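You operate a simulated robot arm through the tools that you are given. There is no shell and no other tool. Be economical: measure what you need, move in short steps, check, and stop when the job is done.

The job below is to be done with a simulated robot arm. You get a single attempt, and the scene is never put back.

## Task
When the steam stops, stop the fan, unplug it and cover the tray.
Fine: socket off before the plug comes out; plug in the blue holder.
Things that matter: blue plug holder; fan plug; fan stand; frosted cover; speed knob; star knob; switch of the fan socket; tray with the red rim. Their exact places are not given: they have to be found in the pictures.

The check looks at the end state, three seconds after you hand in, the way a careful person would. Anything else that was tipped, shoved, dropped, spilled or broken makes it a failure. Lids that push on must go on centred and level and be pressed home; caps that screw on are set level and turned clockwise until they are tight.

## Robot
A 7-joint arm with a two-finger parallel gripper on a trunk, on a base that drives. Base frame: it is fixed to the floor where the robot stands at the start and does not move with it; the origin is under the middle of the robot, x ahead of it, y to its left, z up; the surface under the hand at the start is at about z = 850. Lengths are in mm, angles in degrees, forces in N, time in s.
Its first joint turns from -166.0 to 166.0 degrees. Places, roughly: blue plug holder [700, 600, 600]; frosted cover [-1250, 0, 1000]; speed knob [700, 0, 1200]; star knob [500, 100, 1000]; switch of the fan socket [700, 500, 700]; tray with the red rim [800, 300, 800]. Payload 3.43 kg.
The tool frame sits at the grasp point between the pads (the TCP): z along the fingers, y along the line on which they close. The tips reach 30 mm beyond it. The gripper opens to 94 mm. The fingers are 28 mm wide and 10 mm thick; the gripper's body (50 by 96 mm) begins 55 mm behind the TCP.
Orientation is told as [roll, pitch, yaw] about the base's x, y, z axes, in that order, counted from this pose: with the fingers straight down and closing along the base's y, the tool's x points along the base's -x, its y along +y and its z along -z.

## Interface
- The arm moves only by the tool servo_tool. Its argument "deltas" is a list of rows, each a list of 3 entries, a list of its own where there are three numbers: the shift along the tool's x, y, z in mm, then the turn, a rotation vector about the tool's x, y, z in degrees, then the closure, from 0 (fully open) to 1 (shut). In form: [[[dx, dy, dz], [ax, ay, az], jaw], ...]. A call has 1 to 12 rows; each row shifts and turns the commanded pose from where the row before left it, along the tool's axes as they then stand. Each row takes 0.2 s and may step no farther than 50 mm and 8.6 degrees from the row before; otherwise, or with a gripper value out of range, the whole call is refused. Where a pose cannot be reached the arm comes as near as it can. A force on the tool above 40 N (or 10 N above the force at the start of the call, whichever is more), or a blocked arm, ends the call early, and 0.2 s more pass. Each finger travels about 45 mm/s and halts on what it meets, pressing with about 40 N; the grip force reading is that of the motor and also rises with nothing between the fingers. The clock runs only during rows and for 0.2 s after the last one: add rows that do not move to give the fingers time. It gives the time, the measured TCP pose, the force on the tool (base axes), the opening and the grip force at its end, in the units of the frame above (readings bear some noise), with the torque about the TCP (base axes, N m) and any sound that the robot's microphone picked up.
- Cameras (640 x 400 px; columns grow to the right, rows downward): "scene" is now at [513, 239.3, 1442.3]; the picture's right is [0.54, -0.84, 0.00], its down [-0.56, -0.35, -0.75] and it looks along [0.63, 0.40, -0.66] (base axes); focal length 214 px, centre (320, 200). "wrist" rides on the gripper at [76, 14, -102] in the tool frame; the picture's right is [-0.18, 0.98, 0.00], its down [-0.75, -0.14, -0.64] and it looks along [-0.63, -0.12, 0.77] (tool axes); focal length 243 px, centre (320, 200).
- get_image(camera): a new picture of that camera. It takes no simulated time.
- lift_body(by): slides the trunk up (or, below 0, down) by that many mm; the arm and the scene camera ride with it, the base frame stays. It gives what a move gives, with no picture.
- steer(legs): drives the robot by 1 to 6 legs, each [ahead, left, turn to the left] in mm, mm and degrees, along the robot's own axes; the way and the turn of a leg run together, so that a leg with both is an arc; at most 1500 mm and 180 degrees a leg. The arm and the cameras ride along, it lands a little off, and it stops where it bumps. It gives what a move gives.
- aim_head(pan, tilt): turns the head with the scene camera to pan (to the left, within 103 degrees either way) and tilt (down, from -29 to 69), counted from straight ahead of the robot. It gives what a move gives.
- pixel_to_xyz(camera, pixels): for up to 12 pixels [column, row] of the newest picture of that camera ("zoom" is the newest enlarged one), the place [x, y, z] in the base frame of the surface seen there, good to about 3 mm. It takes no simulated time.
- enlarge(camera, box): a new picture of the part [left, top, right, bottom] of that camera's present view, enlarged. It takes no simulated time.
- hand_in(): hands the job in; it is judged then, once.

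Keep the steps short. Do not move on a guess: measure, check each grasp and each placing, and mend mistakes. In all there are 80 turns and 60 pictures (those below and enlarged ones count). Leave the gripper open and the arm clear of the work at the hand-in unless told otherwise, and finish with a single line.

The tools are called after ">>>" as name(argument=value, ...) on one line, values as JSON. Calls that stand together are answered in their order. servo_tool: Moves the arm, as the interface text tells. Its arguments: {"type":"object","properties":{"deltas":{"type":"array","items":{"type":"array"}}},"required":["deltas"]} The other tools are called the same way: lift_body (by) slides the trunk up or down; steer (legs) drives the base; aim_head (pan, tilt) turns the head that bears the scene camera; get_image (camera) takes a picture; pixel_to_xyz (camera, pixels) gives the place of the surface under pixels of a picture; enlarge (camera, box) takes an enlarged picture of a part of a camera's view; hand_in () hands the job in.

At the start:

```text
t: 0.0
position: [576.7, 317.6, 1491.6]
ee_rot: [0.0, 1.0, 0.1]
force: [0.6, 1.2, 0.7]
moment: [-0.02, -0.05, -0.01]
finger_gap: 93.8
grip_force: 0.1
trunk travel left (down, up): [-509.0, 101.0]
robot x, y, heading: [-0.8, 0.2, 0.4]
head pan, tilt: [32.4, 41.5]
```

scene: 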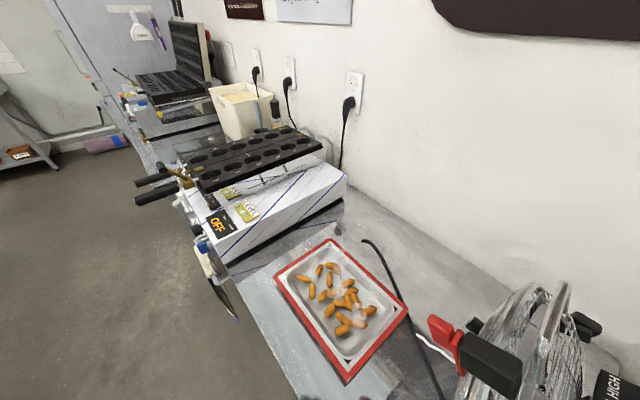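
wrist: 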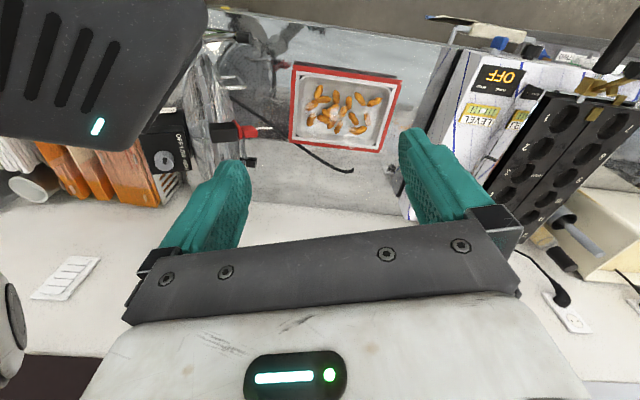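

I see the steaming tray around (340,300) and a fan at lower right (540,350). I'll turn the head right for a view of the fan.

>>> aim_head(pan=0, tilt=45)

>>> get_image(camera="scene")

>>> enlarge(camera="wrist", box=[0, 0, 320, 320])

```text
t: 1.0
position: [576.2, 317.9, 1491.5]
ee_rot: [0.0, 1.1, 0.0]
force: [0.1, 0.5, -0.5]
moment: [0.04, -0.04, -0.02]
finger_gap: 93.9
grip_force: 0.0
trunk travel left (down, up): [-509.0, 101.0]
robot x, y, heading: [-0.0, -1.2, -0.0]
head pan, tilt: [0.0, 45.0]
```

```text
57 pictures are left
```

scene: 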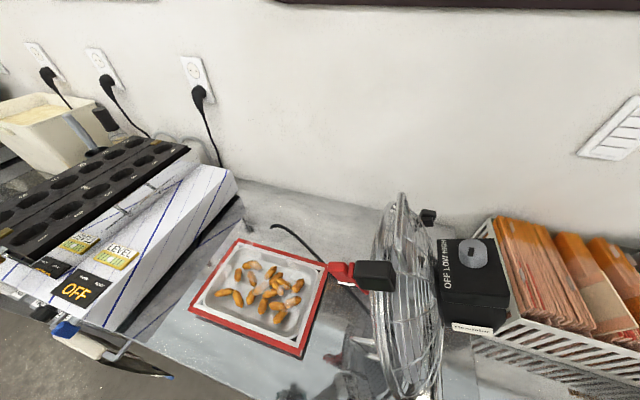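

```text
1.25 times, centred on (160, 160) of wrist
```

zoom: 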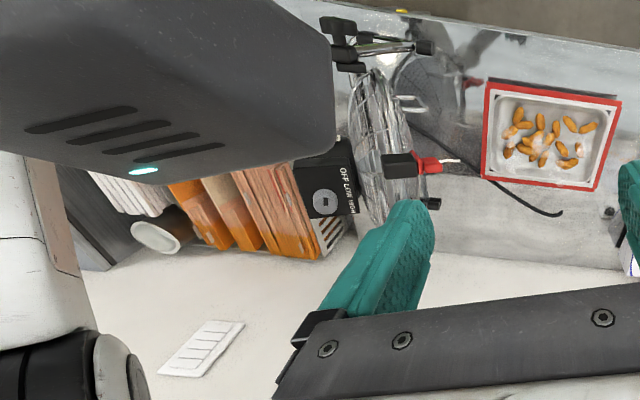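

Next: enlarge the fan and tray, then look at the bench's front where something blue shows at (65,330).

>>> enlarge(camera="scene", box=[180, 180, 520, 400])

>>> aim_head(pan=30, tilt=65)

>>> get_image(camera="scene")

```text
1.82 times, centred on (350, 290) of scene
```

zoom: 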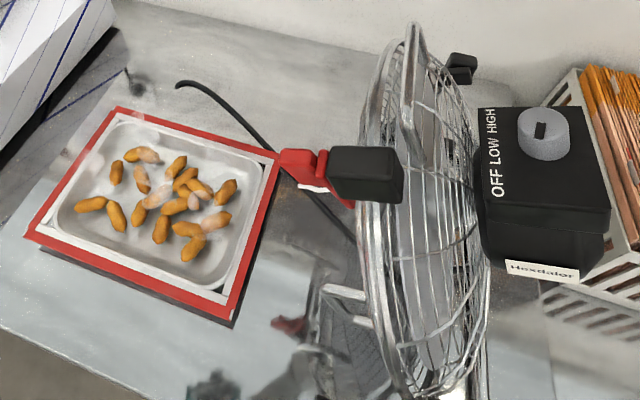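

```text
t: 1.9
position: [576.4, 317.2, 1491.9]
ee_rot: [0.0, 1.1, 0.0]
force: [0.8, 0.6, -0.3]
moment: [-0.02, -0.01, -0.03]
finger_gap: 94.3
grip_force: 0.0
trunk travel left (down, up): [-509.0, 101.0]
robot x, y, heading: [0.3, -0.5, -0.3]
head pan, tilt: [30.0, 65.0]
```

```text
54 pictures are left
```

scene: 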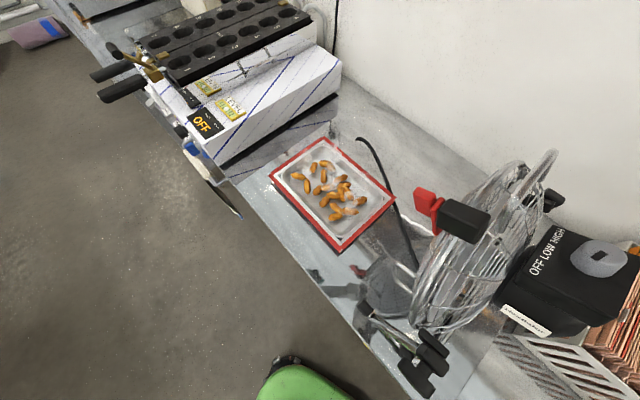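

Cable passes down at (358,140), probably through a grommet to a socket under the bench. I measure key points.

>>> pixel_to_xyz(camera="scene", pixels=[[270, 177], [329, 137], [396, 198], [340, 254], [425, 200], [465, 220], [358, 140], [600, 258], [435, 355], [242, 216], [400, 270], [190, 150]])

>>> enlarge(camera="scene", box=[320, 120, 640, 400])

>>> enlarge(camera="scene", box=[100, 60, 300, 260])

```text
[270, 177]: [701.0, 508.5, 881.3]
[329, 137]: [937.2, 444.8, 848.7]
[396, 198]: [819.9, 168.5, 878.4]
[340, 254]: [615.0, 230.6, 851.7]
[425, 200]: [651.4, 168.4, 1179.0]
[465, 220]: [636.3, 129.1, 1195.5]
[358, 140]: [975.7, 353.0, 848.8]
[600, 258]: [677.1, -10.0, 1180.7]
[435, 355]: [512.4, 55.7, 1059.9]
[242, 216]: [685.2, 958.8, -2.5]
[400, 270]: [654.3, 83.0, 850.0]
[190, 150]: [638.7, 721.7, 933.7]
```

```text
1.43 times, centred on (480, 260) of scene
```

zoom: 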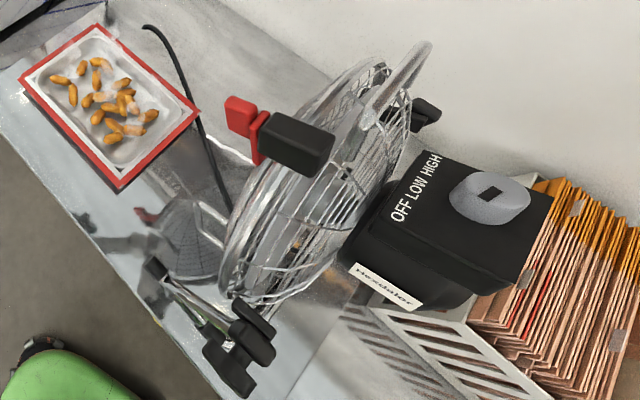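

```text
2.00 times, centred on (200, 160) of scene
```

zoom: 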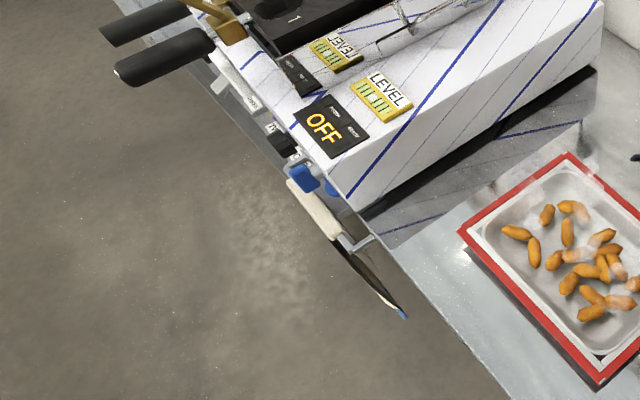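

The under-bench area isn't visible. I back away 450 mm straight to look at the bench front, then lower the trunk.

>>> steer(legs=[[-450, 0, 0]])

>>> lift_body(by=-400)

>>> aim_head(pan=20, tilt=25)

>>> get_image(camera="scene")

```text
t: 4.6
position: [127.8, 318.9, 1491.4]
ee_rot: [0.0, 1.0, 0.2]
force: [0.6, 0.1, -0.3]
moment: [0.01, -0.02, 0.01]
finger_gap: 93.9
grip_force: 0.0
trunk travel left (down, up): [-509.0, 101.0]
robot x, y, heading: [-449.7, -0.4, 0.3]
head pan, tilt: [30.0, 65.0]
```

```text
t: 8.5
position: [127.5, 319.5, 1091.3]
ee_rot: [0.0, 1.3, 0.4]
force: [1.4, -0.3, -0.1]
moment: [0.0, 0.0, 0.03]
finger_gap: 94.0
grip_force: 0.1
trunk travel left (down, up): [-109.0, 501.0]
robot x, y, heading: [-445.7, -1.2, 0.3]
head pan, tilt: [30.0, 65.0]
```

```text
t: 9.5
position: [126.9, 318.4, 1090.4]
ee_rot: [0.1, 1.1, 0.4]
force: [0.6, -0.2, 0.4]
moment: [0.0, -0.01, 0.01]
finger_gap: 94.2
grip_force: 0.0
trunk travel left (down, up): [-109.0, 501.0]
robot x, y, heading: [-452.2, -3.2, 0.3]
head pan, tilt: [20.0, 25.0]
```

```text
51 pictures are left
```

scene: 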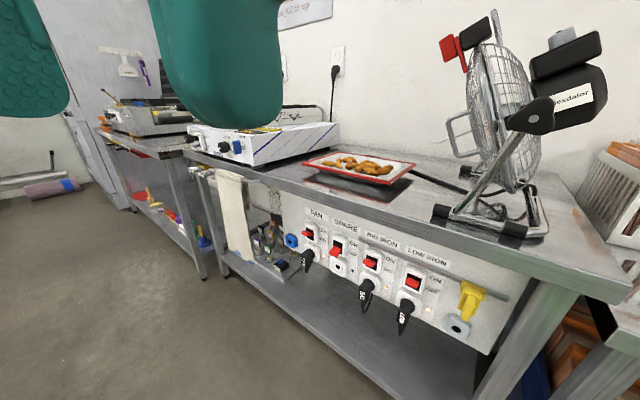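

Sockets and blue holder are on the panel under the bench. I enlarge it and measure.

>>> enlarge(camera="scene", box=[260, 190, 500, 350])

>>> enlarge(camera="scene", box=[270, 195, 390, 295])

>>> pixel_to_xyz(camera="scene", pixels=[[291, 240], [308, 235], [306, 262], [338, 248], [370, 264], [320, 215], [440, 310], [366, 295], [360, 170], [230, 162], [430, 218], [468, 300]])

```text
2.50 times, centred on (380, 270) of scene
```

zoom: 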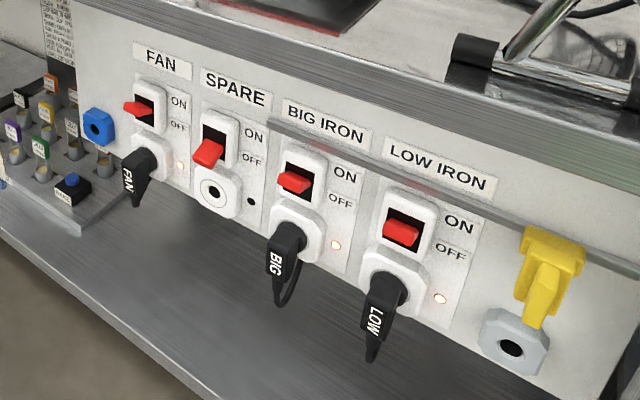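

```text
4.00 times, centred on (330, 245) of scene
```

zoom: 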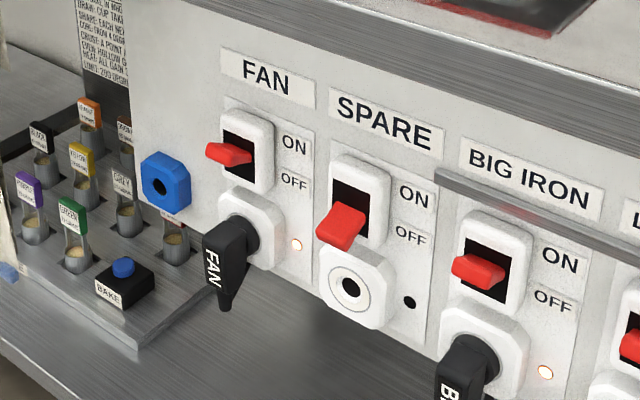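

```text
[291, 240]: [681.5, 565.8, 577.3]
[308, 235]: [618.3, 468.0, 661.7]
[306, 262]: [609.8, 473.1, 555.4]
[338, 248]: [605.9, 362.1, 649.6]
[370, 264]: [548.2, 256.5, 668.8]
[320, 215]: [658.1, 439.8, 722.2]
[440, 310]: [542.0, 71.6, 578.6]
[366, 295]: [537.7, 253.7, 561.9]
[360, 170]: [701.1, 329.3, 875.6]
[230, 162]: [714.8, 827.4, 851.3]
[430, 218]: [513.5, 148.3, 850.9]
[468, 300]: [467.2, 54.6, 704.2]
```

Panel understood: FAN socket is the leftmost (switch ≈(618,468,662)), blue holder ≈(681,566,577). Now look toward the rear left and rear right before turning.

>>> aim_head(pan=103, tilt=20)

>>> get_image(camera="scene")

>>> aim_head(pan=-103, tilt=20)

>>> get_image(camera="scene")

```text
t: 11.1
position: [127.9, 320.7, 1092.1]
ee_rot: [0.0, 1.1, 0.3]
force: [0.2, -0.1, -0.1]
moment: [0.02, -0.03, -0.02]
finger_gap: 94.1
grip_force: 0.0
trunk travel left (down, up): [-109.0, 501.0]
robot x, y, heading: [-445.2, -3.1, 0.4]
head pan, tilt: [103.0, 20.0]
```

```text
48 pictures are left
```

scene: 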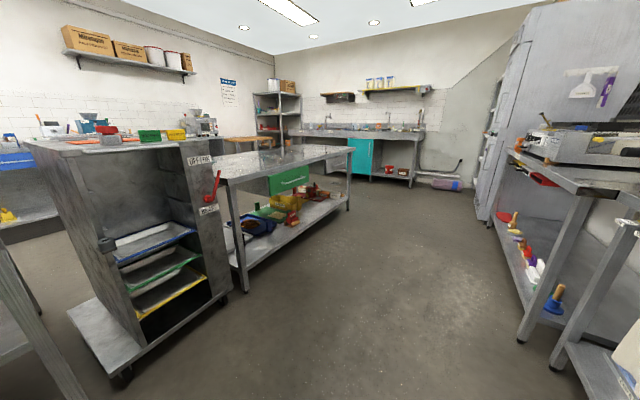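

```text
t: 14.1
position: [128.6, 319.0, 1091.0]
ee_rot: [0.0, 1.1, 0.3]
force: [0.0, 0.6, -0.1]
moment: [-0.02, 0.03, 0.0]
finger_gap: 94.1
grip_force: 0.1
trunk travel left (down, up): [-109.0, 501.0]
robot x, y, heading: [-447.5, -0.9, 0.1]
head pan, tilt: [-103.0, 20.0]
```

```text
47 pictures are left
```

scene: 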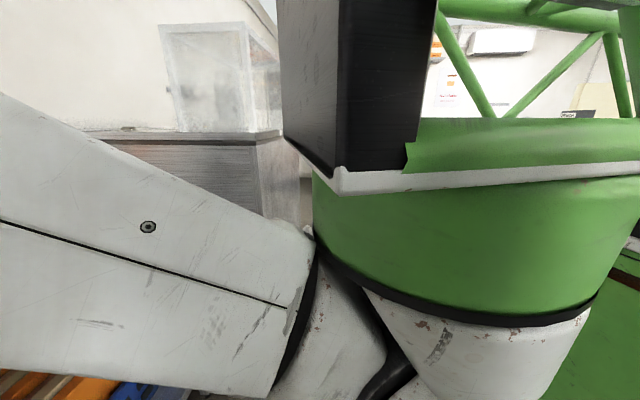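

A wheeled rack is rear-left; the space to the left is clear. Turn 60° left and look back.

>>> steer(legs=[[0, 0, 60]])

>>> aim_head(pan=100, tilt=25)

>>> get_image(camera="scene")

```text
t: 17.1
position: [-427.3, 657.6, 1091.5]
ee_rot: [-0.1, 1.2, 59.3]
force: [0.6, 0.4, -0.2]
moment: [0.0, -0.01, 0.02]
finger_gap: 94.1
grip_force: 0.0
trunk travel left (down, up): [-109.0, 501.0]
robot x, y, heading: [-452.4, -3.7, 59.2]
head pan, tilt: [-103.0, 20.0]
```

```text
t: 20.1
position: [-426.9, 657.9, 1091.0]
ee_rot: [-0.1, 1.2, 59.3]
force: [-0.3, 0.6, 0.1]
moment: [0.01, 0.0, 0.02]
finger_gap: 94.2
grip_force: 0.1
trunk travel left (down, up): [-109.0, 501.0]
robot x, y, heading: [-454.8, -0.0, 59.6]
head pan, tilt: [100.0, 25.0]
```

```text
46 pictures are left
```

scene: 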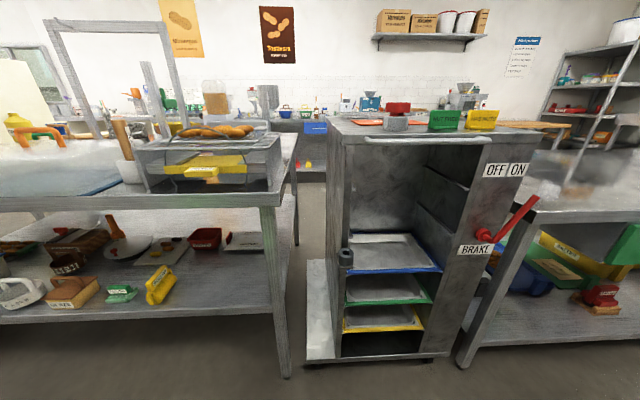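

Candidates for the frosted cover: translucent areas at (60,175) left bench, (585,175) right bench. Measure.

>>> pixel_to_xyz(camera="scene", pixels=[[60, 175], [20, 150], [580, 185], [215, 165], [395, 110], [395, 125], [345, 180], [270, 205], [445, 120], [480, 120], [500, 230], [100, 150]])

>>> enlarge(camera="scene", box=[0, 80, 300, 240])

>>> enlarge(camera="scene", box=[320, 80, 640, 280])

```text
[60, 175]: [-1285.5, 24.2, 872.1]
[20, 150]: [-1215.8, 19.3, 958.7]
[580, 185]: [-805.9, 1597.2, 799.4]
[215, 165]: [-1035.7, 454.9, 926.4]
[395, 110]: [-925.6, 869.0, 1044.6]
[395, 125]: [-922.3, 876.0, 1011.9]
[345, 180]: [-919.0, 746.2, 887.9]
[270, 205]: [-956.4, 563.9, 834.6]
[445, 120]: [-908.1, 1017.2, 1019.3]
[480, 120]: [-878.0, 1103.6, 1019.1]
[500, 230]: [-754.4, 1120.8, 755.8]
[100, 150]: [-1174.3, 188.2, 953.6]
```

```text
2.13 times, centred on (150, 160) of scene
```

zoom: 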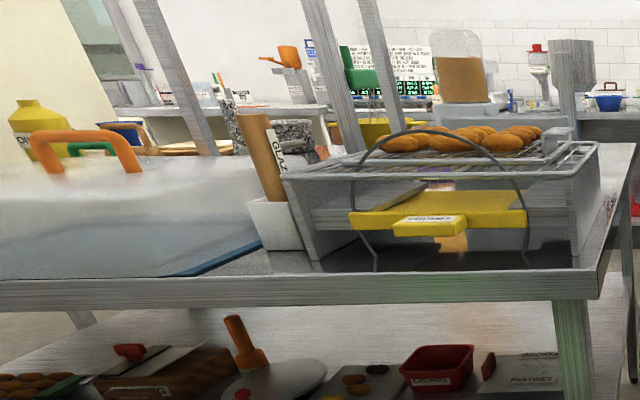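

```text
2.00 times, centred on (480, 180) of scene
```

zoom: 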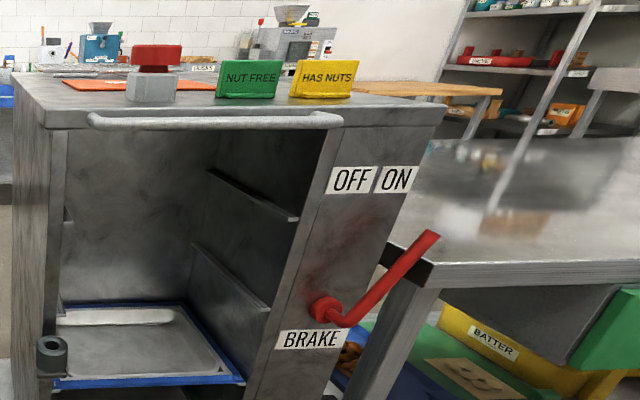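

The frosted cover with an orange handle sits on the rear bench near (-1250,20). I raise the trunk to clear the rack, then turn toward it.

>>> lift_body(by=350)

>>> steer(legs=[[0, 0, 120]])

>>> aim_head(pan=0, tilt=40)

>>> get_image(camera="scene")

>>> get_image(camera="wrist")

```text
t: 23.5
position: [-426.5, 657.5, 1440.8]
ee_rot: [-0.1, 1.2, 59.3]
force: [-0.5, -0.1, -0.3]
moment: [-0.03, 0.02, -0.01]
finger_gap: 94.3
grip_force: 0.1
trunk travel left (down, up): [-459.0, 151.0]
robot x, y, heading: [-444.6, -3.8, 59.0]
head pan, tilt: [100.0, 25.0]
```

```text
t: 28.8
position: [-1042.7, -283.7, 1441.5]
ee_rot: [0.1, 1.2, 176.7]
force: [-0.2, 0.6, -0.1]
moment: [-0.02, -0.02, 0.0]
finger_gap: 93.9
grip_force: 0.0
trunk travel left (down, up): [-459.0, 151.0]
robot x, y, heading: [-443.5, -2.7, 176.7]
head pan, tilt: [100.0, 25.0]
```

```text
t: 30.6
position: [-1042.0, -284.3, 1440.5]
ee_rot: [-0.1, 1.2, 176.7]
force: [0.5, -0.3, 0.0]
moment: [0.02, -0.01, -0.01]
finger_gap: 93.8
grip_force: 0.0
trunk travel left (down, up): [-459.0, 151.0]
robot x, y, heading: [-447.9, -2.3, 176.9]
head pan, tilt: [0.0, 40.0]
```

```text
43 pictures are left
```

scene: 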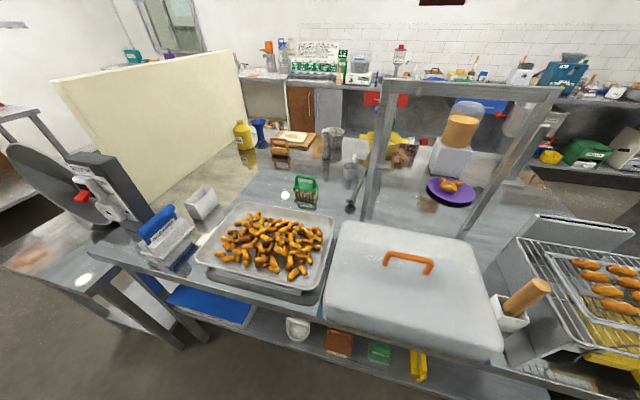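

```text
42 pictures are left
```

wrist: 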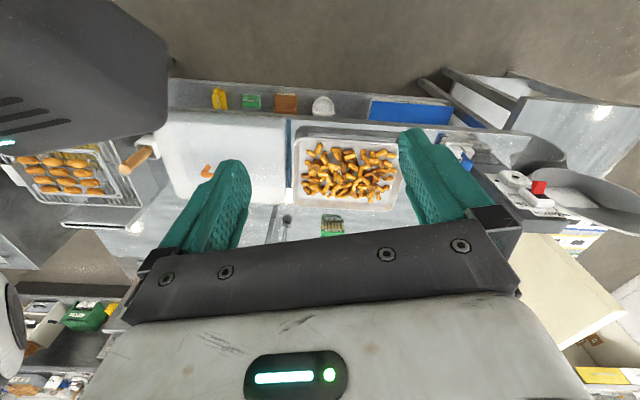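

Measure cover corners and the orange handle.

>>> pixel_to_xyz(camera="scene", pixels=[[387, 258], [408, 256], [428, 268], [340, 224], [477, 240], [500, 345], [326, 305], [395, 280], [520, 300], [410, 250], [345, 330], [550, 345]])

>>> enlarge(camera="scene", box=[300, 190, 580, 390])

```text
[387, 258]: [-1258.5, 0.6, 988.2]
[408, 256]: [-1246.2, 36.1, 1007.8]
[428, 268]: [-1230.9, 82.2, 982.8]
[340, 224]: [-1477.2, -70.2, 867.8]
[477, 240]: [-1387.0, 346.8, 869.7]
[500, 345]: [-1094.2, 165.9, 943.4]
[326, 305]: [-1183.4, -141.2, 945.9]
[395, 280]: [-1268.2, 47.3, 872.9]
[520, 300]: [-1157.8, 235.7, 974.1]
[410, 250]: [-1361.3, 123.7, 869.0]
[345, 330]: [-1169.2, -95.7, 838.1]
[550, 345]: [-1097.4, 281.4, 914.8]
```

```text
2.00 times, centred on (440, 290) of scene
```

zoom: 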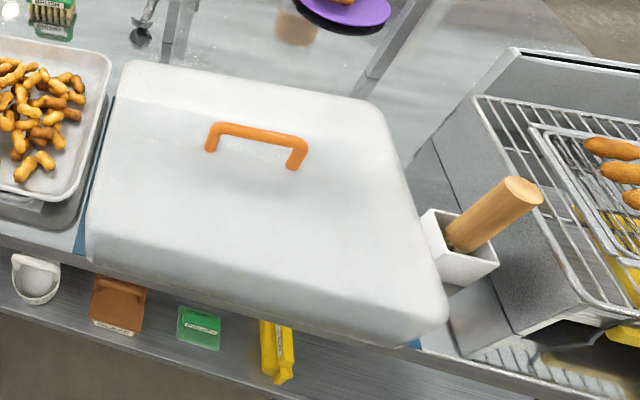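

Cover handle centre ≈(-1245,41,1005), running at about 72° in plan. Now return to the fan: turn back the same way, drive forward, look at fan knob and steam.

>>> lift_body(by=50)

>>> steer(legs=[[0, 0, -177], [440, 0, 0]])

>>> aim_head(pan=0, tilt=50)

>>> get_image(camera="scene")

```text
t: 31.5
position: [-1041.4, -285.2, 1490.9]
ee_rot: [0.0, 1.2, 176.7]
force: [-0.3, 0.6, 0.3]
moment: [0.0, 0.01, -0.04]
finger_gap: 94.0
grip_force: 0.0
trunk travel left (down, up): [-509.0, 101.0]
robot x, y, heading: [-447.6, -1.3, 176.6]
head pan, tilt: [0.0, 40.0]
```

```text
t: 41.3
position: [563.5, 333.6, 1491.6]
ee_rot: [-0.1, 1.2, 0.9]
force: [-0.4, 0.3, 0.2]
moment: [0.0, 0.03, -0.03]
finger_gap: 94.1
grip_force: 0.1
trunk travel left (down, up): [-509.0, 101.0]
robot x, y, heading: [-4.7, 5.4, 1.0]
head pan, tilt: [0.0, 40.0]
```

```text
t: 42.0
position: [563.8, 332.9, 1491.1]
ee_rot: [0.0, 1.2, 1.0]
force: [-0.6, 0.3, -0.1]
moment: [-0.01, -0.02, -0.05]
finger_gap: 93.9
grip_force: 0.0
trunk travel left (down, up): [-509.0, 101.0]
robot x, y, heading: [-7.7, 7.1, 0.8]
head pan, tilt: [0.0, 50.0]
```

```text
40 pictures are left
```

scene: 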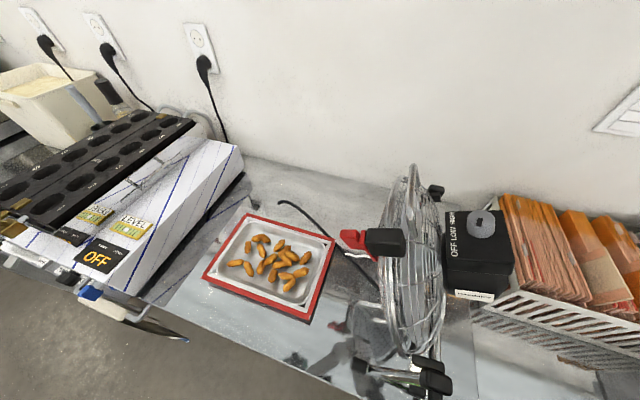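

Steam seems gone; enlarge the tray and the knob and measure the knob.

>>> enlarge(camera="scene", box=[200, 200, 350, 320])

>>> enlarge(camera="scene", box=[430, 195, 530, 305])

>>> pixel_to_xyz(camera="scene", pixels=[[483, 217], [475, 226], [491, 226], [482, 233], [453, 225], [453, 258], [505, 225], [507, 258], [480, 250], [360, 238], [385, 240], [467, 226]])

```text
3.33 times, centred on (275, 260) of scene
```

zoom: 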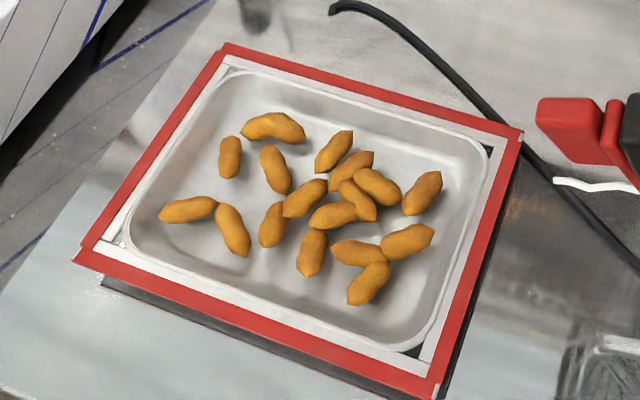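

```text
3.64 times, centred on (480, 250) of scene
```

zoom: 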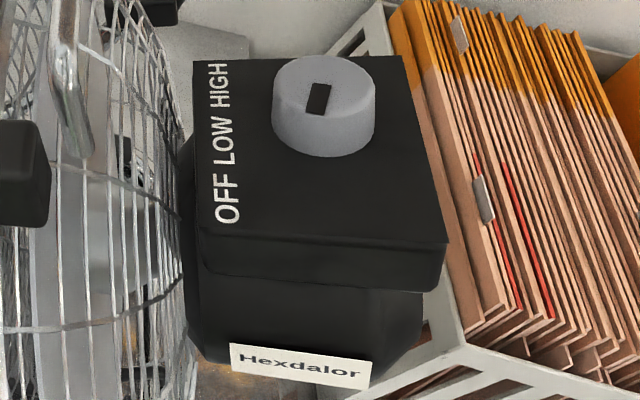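

```text
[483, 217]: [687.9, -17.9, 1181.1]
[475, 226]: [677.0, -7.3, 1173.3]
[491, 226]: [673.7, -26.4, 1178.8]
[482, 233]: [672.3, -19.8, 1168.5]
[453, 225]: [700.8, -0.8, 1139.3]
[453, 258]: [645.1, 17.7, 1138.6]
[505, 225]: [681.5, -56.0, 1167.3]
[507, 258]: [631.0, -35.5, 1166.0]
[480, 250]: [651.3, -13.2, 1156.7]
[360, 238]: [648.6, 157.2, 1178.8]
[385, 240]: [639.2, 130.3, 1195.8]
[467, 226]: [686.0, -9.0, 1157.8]
```

Steam has stopped. Now the fan comes first. Measure the fan guard's height so the hand clears it.

>>> pixel_to_xyz(camera="scene", pixels=[[413, 168], [408, 190], [410, 205], [418, 240], [436, 191], [435, 372], [440, 290], [385, 210], [433, 218], [415, 345]])

>>> enlarge(camera="scene", box=[330, 150, 530, 400])

```text
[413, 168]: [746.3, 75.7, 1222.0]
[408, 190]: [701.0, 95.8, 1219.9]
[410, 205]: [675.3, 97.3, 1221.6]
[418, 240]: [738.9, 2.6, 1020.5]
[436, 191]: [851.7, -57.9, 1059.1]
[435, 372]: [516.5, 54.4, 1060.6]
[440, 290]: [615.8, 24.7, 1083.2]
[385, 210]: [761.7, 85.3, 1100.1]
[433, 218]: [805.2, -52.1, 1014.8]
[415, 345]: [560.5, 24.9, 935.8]
```

```text
1.60 times, centred on (430, 275) of scene
```

zoom: 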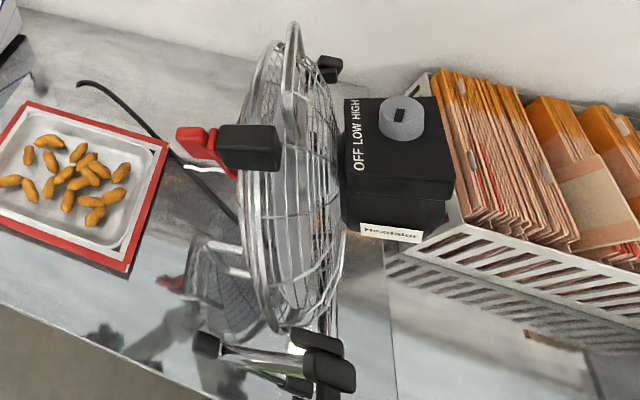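

Knob top ≈(680,-16,1180), face normal ≈(0.13,0.41,0.90). Clearances: fan handle top z≈1222 at y≈75–97. First move high over the knob, then rotate yaw 70.7° and tilt so the wrist camera sits away from the fan.

>>> servo_tool(deltas=[[[-18.7, -42.7, 0], [0, 0, 0], 0], [[-18.7, -42.7, 0], [0, 0, 0], 0], [[-18.7, -42.7, 0], [0, 0, 0], 0], [[-18.7, -42.7, 0], [0, 0, 0], 0], [[-18.7, -42.7, 0], [0, 0, 0], 0], [[-18.7, -42.7, 0], [0, 0, 0], 0], [[-18.7, -42.7, 0], [0, 0, 0], 0], [[0, 0, 0], [0, 0, -7.9], 0], [[0, 0, 0], [0, 0, -7.9], 0], [[0, 0, 0], [0, 0, -7.9], 0], [[0, 0, 0], [0, 0, -7.9], 0], [[0, 0, 0], [0, 0, -7.9], 0]])

>>> servo_tool(deltas=[[[0, 0, 40], [0, 0, -7.9], 0], [[0, 0, 40], [0, 0, -7.9], 0], [[0, 0, 40], [0, 0, -7.9], 0], [[0, 0, 40], [0, 0, -7.9], 0], [[0, 0, 0], [0, 8.0, 0], 0], [[0, 0, 0], [0, 8.0, 0], 0], [[0, 0, 0], [0, 8.0, 0], 0], [[0, 0, 0], [0, 0, 0], 0]])

>>> get_image(camera="wrist")

```text
t: 44.6
position: [698.2, 36.3, 1489.2]
ee_rot: [0.8, 1.0, 40.5]
force: [-0.1, 0.5, -0.3]
moment: [-0.02, 0.0, 0.01]
finger_gap: 94.1
grip_force: 0.1
trunk travel left (down, up): [-509.0, 101.0]
robot x, y, heading: [-7.9, 2.7, 0.9]
head pan, tilt: [0.0, 50.0]
```

```text
t: 46.4
position: [695.0, 36.6, 1327.8]
ee_rot: [1.2, 24.5, 72.6]
force: [-0.1, -0.2, 0.6]
moment: [0.02, 0.02, 0.01]
finger_gap: 93.9
grip_force: 0.0
trunk travel left (down, up): [-509.0, 101.0]
robot x, y, heading: [-4.7, 2.6, 1.0]
head pan, tilt: [0.0, 50.0]
```

```text
36 pictures are left
```

wrist: 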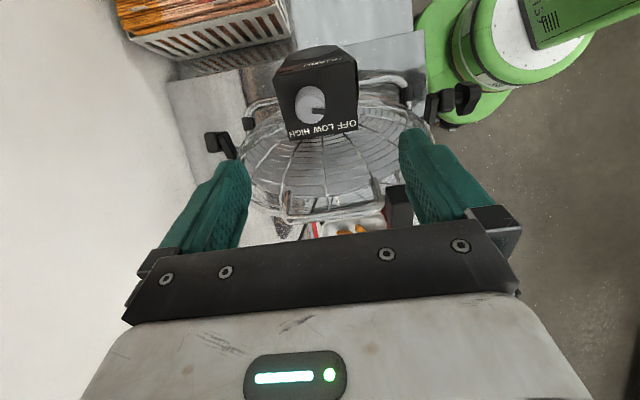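

>>> enlarge(camera="wrist", box=[265, 40, 375, 150])

>>> pixel_to_xyz(camera="wrist", pixels=[[311, 104], [298, 103], [322, 106], [309, 91], [311, 117], [285, 85], [350, 90], [350, 120], [290, 128], [320, 70], [340, 75]])

```text
3.64 times, centred on (320, 95) of wrist
```

zoom: 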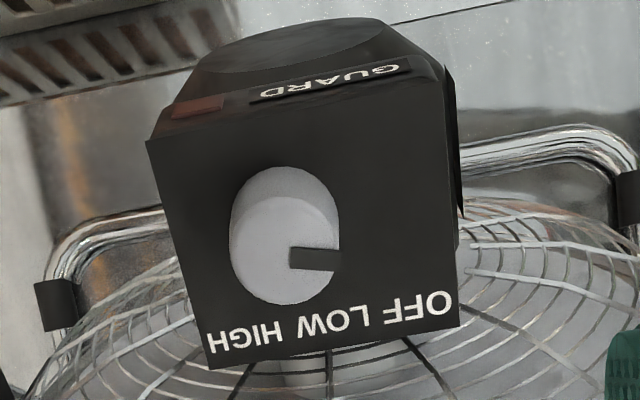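

```text
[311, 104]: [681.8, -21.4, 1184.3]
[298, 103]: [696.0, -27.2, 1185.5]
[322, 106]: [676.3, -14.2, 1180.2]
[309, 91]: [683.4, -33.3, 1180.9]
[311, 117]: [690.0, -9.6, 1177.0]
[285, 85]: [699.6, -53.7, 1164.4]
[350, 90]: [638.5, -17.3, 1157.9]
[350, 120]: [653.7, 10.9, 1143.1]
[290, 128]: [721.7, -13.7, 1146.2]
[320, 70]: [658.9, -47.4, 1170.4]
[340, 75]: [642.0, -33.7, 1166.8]
```

The pointer mark points toward the OFF-end (right in the zoom). I need to know whether the fan turns and whether this is a rotary pointer. Look at the fan blades.

>>> enlarge(camera="scene", box=[370, 150, 470, 380])

>>> enlarge(camera="wrist", box=[220, 80, 440, 250])

```text
1.74 times, centred on (420, 265) of scene
```

zoom: 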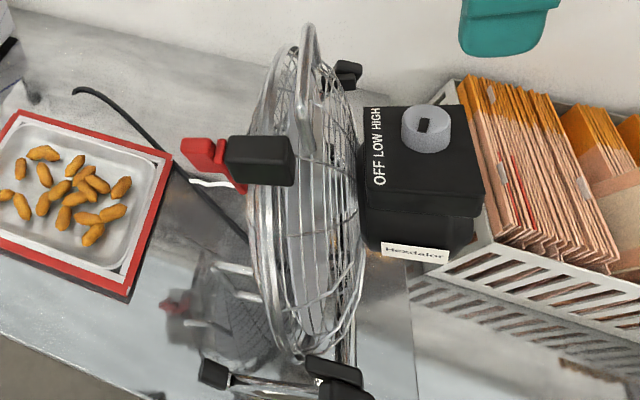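

```text
2.35 times, centred on (330, 165) of wrist
```

zoom: 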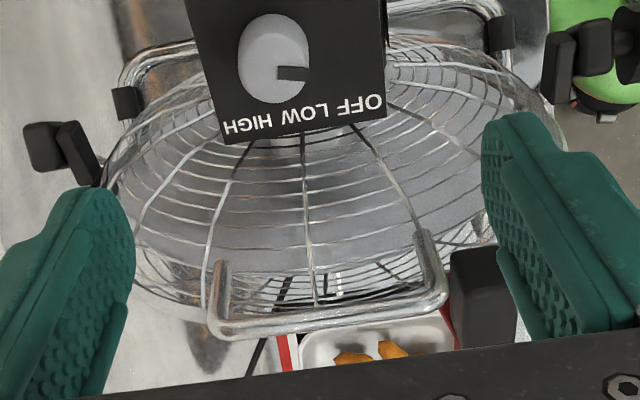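

The grey disc and the level white streamer suggest the fan is running. Zoom in tighter on knob mark and streamer.

>>> enlarge(camera="wrist", box=[285, 75, 365, 135])

>>> pixel_to_xyz(camera="zoom", pixels=[[160, 260], [200, 270], [245, 270], [120, 270], [180, 180], [180, 330], [80, 230], [440, 345], [270, 385], [100, 380]])

>>> enlarge(camera="scene", box=[325, 215, 415, 275])

```text
6.67 times, centred on (325, 105) of wrist
```

zoom: 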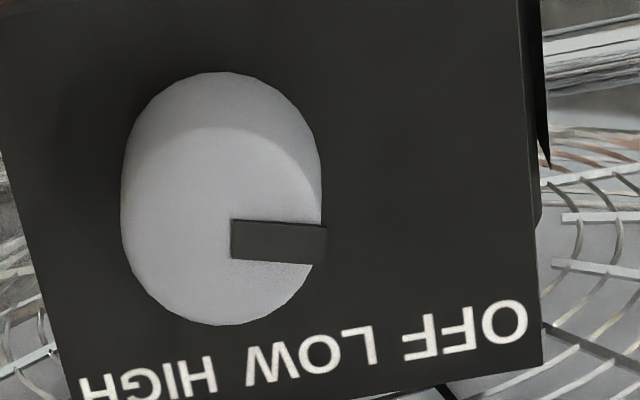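

```text
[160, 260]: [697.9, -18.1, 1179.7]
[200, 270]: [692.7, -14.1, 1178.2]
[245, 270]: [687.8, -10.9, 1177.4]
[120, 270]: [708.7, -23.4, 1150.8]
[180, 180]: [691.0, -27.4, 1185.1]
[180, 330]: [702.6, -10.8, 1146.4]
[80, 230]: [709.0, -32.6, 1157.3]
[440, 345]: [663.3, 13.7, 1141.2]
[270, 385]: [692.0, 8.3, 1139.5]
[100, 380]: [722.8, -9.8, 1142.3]
```

```text
6.67 times, centred on (370, 245) of scene
```

zoom: 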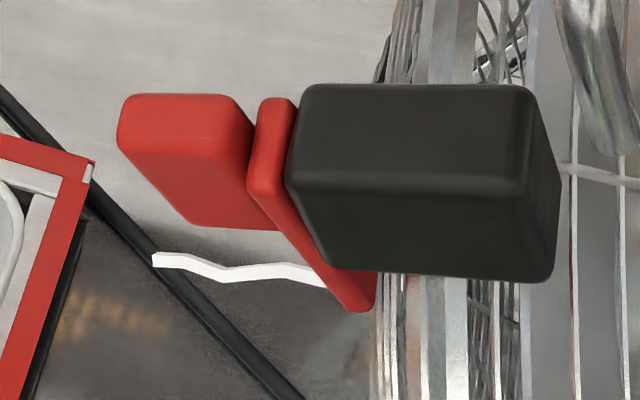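

The streamer (white, blown toward the tray) confirms the fan is running. Knob top centre ≈(683,-21,1182), ~25 tall, ~35 wide. Approach part-way along the tool axis and re-measure for centring.

>>> servo_tool(deltas=[[[-3.8, -4.4, 30], [0, 0, 0], 0.2], [[-3.8, -4.3, 30], [0, 0, 0], 0.3], [[0, 0, 25], [0, 0, 0], 0.3], [[0, 0, 0], [0, 0, 0], 0.3]])

>>> enlarge(camera="wrist", box=[200, 0, 460, 180])

```text
t: 47.4
position: [694.7, 8.4, 1245.9]
ee_rot: [1.2, 24.3, 72.4]
force: [-0.5, 0.9, 0.0]
moment: [0.0, -0.02, -0.02]
finger_gap: 66.0
grip_force: 0.0
trunk travel left (down, up): [-509.0, 101.0]
robot x, y, heading: [-9.0, 6.3, 0.9]
head pan, tilt: [0.0, 50.0]
```

```text
2.22 times, centred on (330, 90) of wrist
```

zoom: 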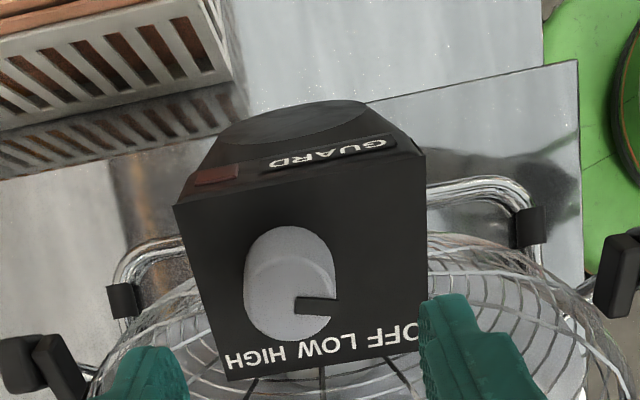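

>>> pixel_to_xyz(camera="zoom", pixels=[[250, 285], [330, 285], [288, 265], [288, 335], [290, 300], [270, 320], [310, 325], [250, 310], [330, 320], [320, 270]])

```text
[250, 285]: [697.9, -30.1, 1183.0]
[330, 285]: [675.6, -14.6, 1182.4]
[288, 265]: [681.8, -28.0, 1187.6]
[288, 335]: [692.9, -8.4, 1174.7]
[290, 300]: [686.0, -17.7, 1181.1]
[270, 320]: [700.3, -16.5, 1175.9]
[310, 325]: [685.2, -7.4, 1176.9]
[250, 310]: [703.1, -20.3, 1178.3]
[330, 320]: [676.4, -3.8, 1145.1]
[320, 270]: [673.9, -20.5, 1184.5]
```

Centre at (686,-18.5,1182); the tool axis hits within ~1.5 mm. Advance 57 mm, close slowly.

>>> servo_tool(deltas=[[[0, -1.2, 30], [0, 0, 0], 0.3], [[0, 0, 27], [0, 0, 0], 0.3], [[0, 0, 0], [0, 0, 0], 0.3]])

>>> servo_tool(deltas=[[[0, 0, 0], [0, 0, 0], 0.4], [[0, 0, 0], [0, 0, 0], 0.5], [[0, 0, 0], [0, 0, 0], 0.6], [[0, 0, 0], [0, 0, 0], 0.66], [[0, 0, 0], [0, 0, 0], 0.66]])

```text
t: 48.2
position: [688.6, -13.0, 1194.3]
ee_rot: [1.3, 24.3, 72.5]
force: [0.0, 0.6, 0.0]
moment: [0.03, 0.02, 0.01]
finger_gap: 65.7
grip_force: 0.0
trunk travel left (down, up): [-509.0, 101.0]
robot x, y, heading: [-9.1, 7.2, 1.0]
head pan, tilt: [0.0, 50.0]
```

```text
t: 49.4
position: [688.9, -12.7, 1192.8]
ee_rot: [1.1, 24.3, 72.4]
force: [7.7, -1.8, -0.1]
moment: [0.0, -0.24, 0.1]
finger_gap: 36.1
grip_force: 3.6
trunk travel left (down, up): [-509.0, 101.0]
robot x, y, heading: [-10.9, 2.1, 0.9]
head pan, tilt: [0.0, 50.0]
```

Both near contact with 7.7 N toward +x, so shift the hand 1 mm that way and close a bit more.

>>> servo_tool(deltas=[[[0, -1.0, 0], [0, 0, 0], 0.66], [[0, 0, 0], [0, 0, 0], 0.7], [[0, 0, 0], [0, 0, 0], 0.75], [[0, 0, 0], [0, 0, 0], 0.8]])

```text
t: 50.4
position: [689.1, -14.3, 1194.7]
ee_rot: [1.1, 24.4, 72.6]
force: [12.3, -2.7, -0.1]
moment: [-0.09, -0.77, 0.3]
finger_gap: 33.0
grip_force: 40.2
trunk travel left (down, up): [-509.0, 101.0]
robot x, y, heading: [-8.2, 6.9, 1.1]
head pan, tilt: [0.0, 50.0]
```

Gripped (33 mm, 40 N). Relieve sideways force, then probe a small turn counter-clockwise (seen from above) toward the OFF side.

>>> servo_tool(deltas=[[[0, -1.3, 0], [0, 0, 0], 0.8], [[0, 0, 0], [0, 0, -4], 0.8], [[0, 0, 0], [0, 0, -4], 0.8], [[0, 0, 0], [0, 0, 0], 0.8]])

```text
t: 51.4
position: [689.0, -15.6, 1194.6]
ee_rot: [5.0, 23.9, 81.3]
force: [2.0, -0.6, 0.2]
moment: [0.03, -0.65, 0.24]
finger_gap: 32.5
grip_force: 39.8
trunk travel left (down, up): [-509.0, 101.0]
robot x, y, heading: [-3.7, 5.8, 1.0]
head pan, tilt: [0.0, 50.0]
```

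It turned freely with almost no torque. Continue 16° more.

>>> servo_tool(deltas=[[[0, 0, 0], [0, 0, -8], 0.8], [[0, 0, 0], [0, 0, -8], 0.8], [[0, 0, 0], [0, 0, 0], 0.8]])

>>> enlarge(camera="scene", box=[325, 190, 535, 310])

```text
t: 52.2
position: [688.8, -17.2, 1195.2]
ee_rot: [11.7, 21.6, 98.6]
force: [-0.8, -0.4, 0.8]
moment: [-0.36, -0.03, 0.06]
finger_gap: 32.6
grip_force: 40.1
trunk travel left (down, up): [-509.0, 101.0]
robot x, y, heading: [-8.4, 9.9, 1.0]
head pan, tilt: [0.0, 50.0]
```

```text
3.05 times, centred on (430, 250) of scene
```

zoom: 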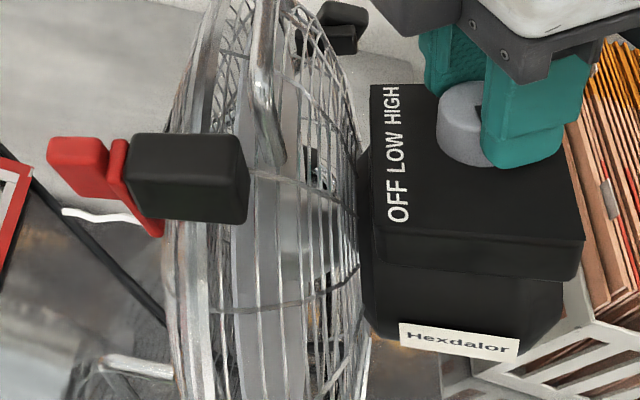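

The mark moved with the jaws; streamer still flying. Continue counter-clockwise in checked steps.

>>> servo_tool(deltas=[[[0, 0, 0], [0, 0, -8], 0.8], [[0, 0, 0], [0, 0, -8], 0.8], [[0, 0, 0], [0, 0, -8], 0.8], [[0, 0, 0], [0, 0, 0], 0.8]])

```text
t: 53.2
position: [689.6, -14.7, 1194.8]
ee_rot: [19.2, 15.1, 122.9]
force: [9.8, 4.4, 1.2]
moment: [0.92, -0.43, -0.74]
finger_gap: 32.9
grip_force: 39.7
trunk travel left (down, up): [-509.0, 101.0]
robot x, y, heading: [-7.7, 7.1, 0.9]
head pan, tilt: [0.0, 50.0]
```

Resisting torque 0.7 N·m: an end stop. Wait a few rows and check the streamer.

>>> servo_tool(deltas=[[[0, 0, 0], [0, 0, 3], 0.8], [[0, 0, 0], [0, 0, 0], 0.8], [[0, 0, 0], [0, 0, 0], 0.8], [[0, 0, 0], [0, 0, 0], 0.8], [[0, 0, 0], [0, 0, 0], 0.8], [[0, 0, 0], [0, 0, 0], 0.8], [[0, 0, 0], [0, 0, 0], 0.8], [[0, 0, 0], [0, 0, 0], 0.8], [[0, 0, 0], [0, 0, 0], 0.8], [[0, 0, 0], [0, 0, 0], 0.8]])

>>> enlarge(camera="scene", box=[325, 190, 535, 310])

```text
t: 55.4
position: [688.1, -16.3, 1196.3]
ee_rot: [18.4, 16.2, 119.8]
force: [18.9, -12.2, 14.0]
moment: [-0.54, -0.24, 0.01]
finger_gap: 32.9
grip_force: 40.2
trunk travel left (down, up): [-509.0, 101.0]
robot x, y, heading: [-7.1, 10.3, 1.0]
head pan, tilt: [0.0, 50.0]
```

```text
3.05 times, centred on (430, 250) of scene
```

zoom: 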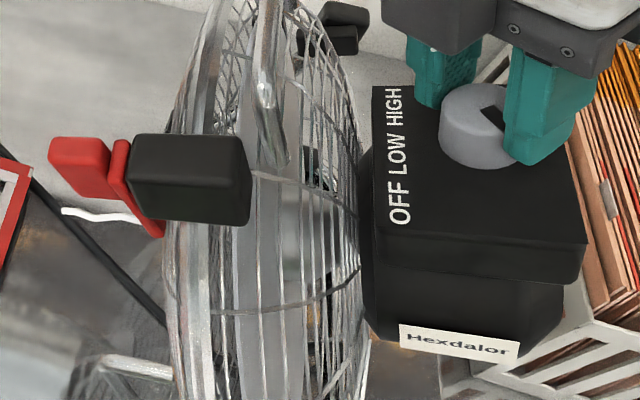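

Fan still runs and this end is a stop, so OFF is the other way. Turn clockwise back and read.

>>> servo_tool(deltas=[[[0, 0, 0], [0, 0, 8], 0.8], [[0, 0, 0], [0, 0, 8], 0.8], [[0, 0, 0], [0, 0, 8], 0.8], [[0, 0, 0], [0, 0, 8], 0.8], [[0, 0, 0], [0, 0, 8], 0.8], [[0, 0, 0], [0, 0, 0], 0.8]])

```text
t: 56.8
position: [687.2, -14.9, 1195.8]
ee_rot: [3.6, 24.1, 78.0]
force: [0.0, -9.9, 3.3]
moment: [-1.24, -0.2, 0.26]
finger_gap: 32.7
grip_force: 40.0
trunk travel left (down, up): [-509.0, 101.0]
robot x, y, heading: [-9.7, 5.0, 1.1]
head pan, tilt: [0.0, 50.0]
```

>>> servo_tool(deltas=[[[0, 0, 0], [0, 0, 8], 0.8], [[0, 0, 0], [0, 0, 8], 0.8], [[0, 0, 0], [0, 0, 8], 0.8], [[0, 0, 0], [0, 0, 0], 0.8]])

>>> enlarge(camera="scene", box=[325, 190, 535, 310])

```text
t: 57.8
position: [685.7, -14.2, 1195.0]
ee_rot: [-7.1, 23.3, 51.8]
force: [-12.6, -1.3, -0.3]
moment: [0.01, -0.23, 0.2]
finger_gap: 32.5
grip_force: 40.0
trunk travel left (down, up): [-509.0, 101.0]
robot x, y, heading: [-8.5, 6.2, 1.0]
head pan, tilt: [0.0, 50.0]
```

```text
3.05 times, centred on (430, 250) of scene
```

zoom: 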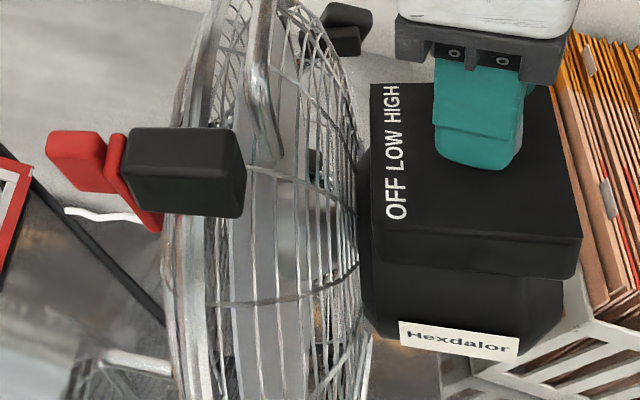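

>>> servo_tool(deltas=[[[0.7, 1.0, 0], [0, 0, 8], 0.8], [[0, 0, 0], [0, 0, 8], 0.8], [[0, 0, 0], [0, 0, 8], 0.8], [[0, 0, 0], [0, 0, 0], 0.8]])

>>> enlarge(camera="scene", box=[325, 190, 535, 310])

```text
t: 58.8
position: [688.2, -14.1, 1194.8]
ee_rot: [-16.3, 18.3, 26.6]
force: [-8.0, 8.7, 1.3]
moment: [0.19, -1.1, 0.48]
finger_gap: 32.9
grip_force: 40.2
trunk travel left (down, up): [-509.0, 101.0]
robot x, y, heading: [-9.9, 4.5, 1.0]
head pan, tilt: [0.0, 50.0]
```

```text
3.05 times, centred on (430, 250) of scene
```

zoom: 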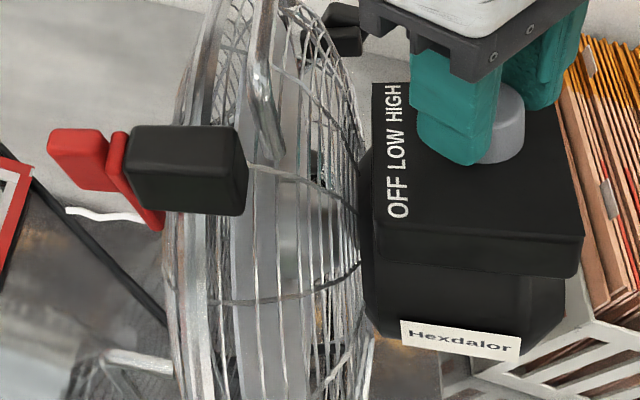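

Streamer still flying; no stop yet. Continue clockwise.

>>> servo_tool(deltas=[[[0, 0, 0], [0, 0, 8], 0.8], [[0, 0, 0], [0, 0, 8], 0.8], [[0, 0, 0], [0, 0, 8], 0.8], [[0, 0, 0], [0, 0, 0], 0.8]])

>>> servo_tool(deltas=[[[0, 0, 0], [0, 0, 8], 0.8], [[0, 0, 0], [0, 0, 8], 0.8], [[0, 0, 0], [0, 0, 0], 0.8]])

>>> enlarge(camera="scene", box=[325, 190, 535, 310])

```text
t: 59.8
position: [687.1, -14.6, 1196.1]
ee_rot: [-22.2, 10.3, 3.1]
force: [-3.8, 5.5, 0.0]
moment: [-0.13, 0.05, 0.38]
finger_gap: 33.4
grip_force: 40.2
trunk travel left (down, up): [-509.0, 101.0]
robot x, y, heading: [-8.5, 9.4, 1.0]
head pan, tilt: [0.0, 50.0]
```

```text
t: 60.6
position: [687.4, -14.6, 1195.8]
ee_rot: [-24.0, 4.0, -11.6]
force: [-1.5, 5.4, 0.5]
moment: [0.24, 0.12, 0.81]
finger_gap: 33.0
grip_force: 40.0
trunk travel left (down, up): [-509.0, 101.0]
robot x, y, heading: [-10.5, 3.9, 1.0]
head pan, tilt: [0.0, 50.0]
```

```text
3.05 times, centred on (430, 250) of scene
```

zoom: 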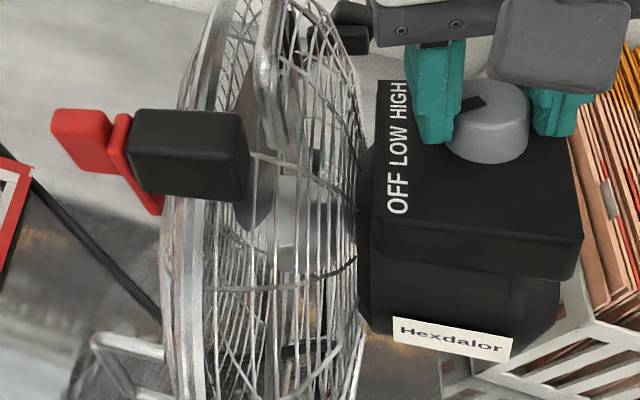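

Fan is off: blades visible, streamer hanging, end stop felt. Relieve the turn by 3°, open, and withdraw along the tool axis.

>>> servo_tool(deltas=[[[0, 0, 0], [0, 0, -4], 0.8], [[0, 0, 0], [0, 0, 0], 0.65], [[0, 0, 0], [0, 0, 0], 0.5], [[0, 0, 0], [0, 0, 0], 0.35], [[0, 0, 0], [0, 0, 0], 0.35], [[0, 0, -30], [0, 0, 0], 0.35], [[0, 0, -40], [0, 0, 0], 0.35], [[0, 0, -50], [0, 0, 0], 0.2], [[0, 0, -50], [0, 0, 0], 0], [[0, 0, 0], [0, 0, 0], 0]])

>>> enlarge(camera="scene", box=[325, 190, 535, 310])

```text
t: 62.8
position: [712.0, 51.3, 1349.4]
ee_rot: [-23.8, 5.5, -7.8]
force: [-0.3, -0.3, 0.1]
moment: [-0.01, -0.03, 0.02]
finger_gap: 93.9
grip_force: 0.0
trunk travel left (down, up): [-509.0, 101.0]
robot x, y, heading: [-8.0, 6.8, 1.0]
head pan, tilt: [0.0, 50.0]
```

```text
3.05 times, centred on (430, 250) of scene
```

zoom: 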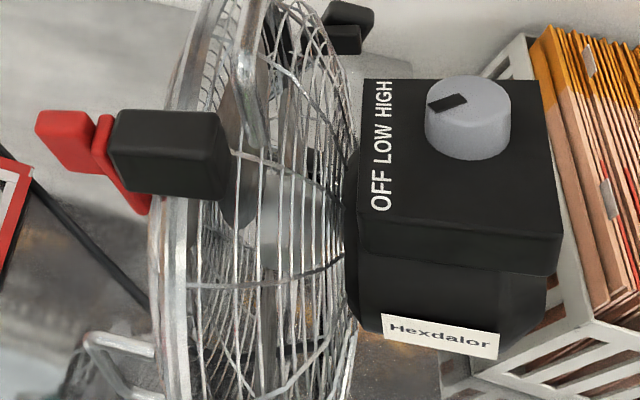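

Fan is off (pointer parked at its OFF end, blades still). The view seems shifted slightly; check whether fan or basket moved.

>>> get_image(camera="scene")

>>> pixel_to_xyz(camera="scene", pixels=[[352, 238], [378, 238], [405, 205], [204, 277], [323, 238], [453, 300], [500, 290], [505, 195], [435, 370], [448, 222], [447, 265], [507, 270]])

```text
23 pictures are left
```

scene: 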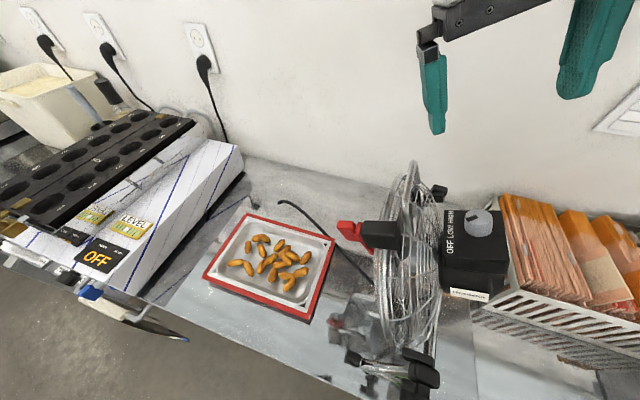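

```text
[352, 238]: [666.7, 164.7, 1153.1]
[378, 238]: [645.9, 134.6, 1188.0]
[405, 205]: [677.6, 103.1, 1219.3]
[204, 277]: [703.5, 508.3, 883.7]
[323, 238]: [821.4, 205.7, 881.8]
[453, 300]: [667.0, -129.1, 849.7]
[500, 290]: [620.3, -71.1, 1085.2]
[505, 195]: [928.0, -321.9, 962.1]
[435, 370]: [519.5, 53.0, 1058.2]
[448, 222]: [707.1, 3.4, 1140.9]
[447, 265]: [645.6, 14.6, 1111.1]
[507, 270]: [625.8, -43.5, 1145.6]
```

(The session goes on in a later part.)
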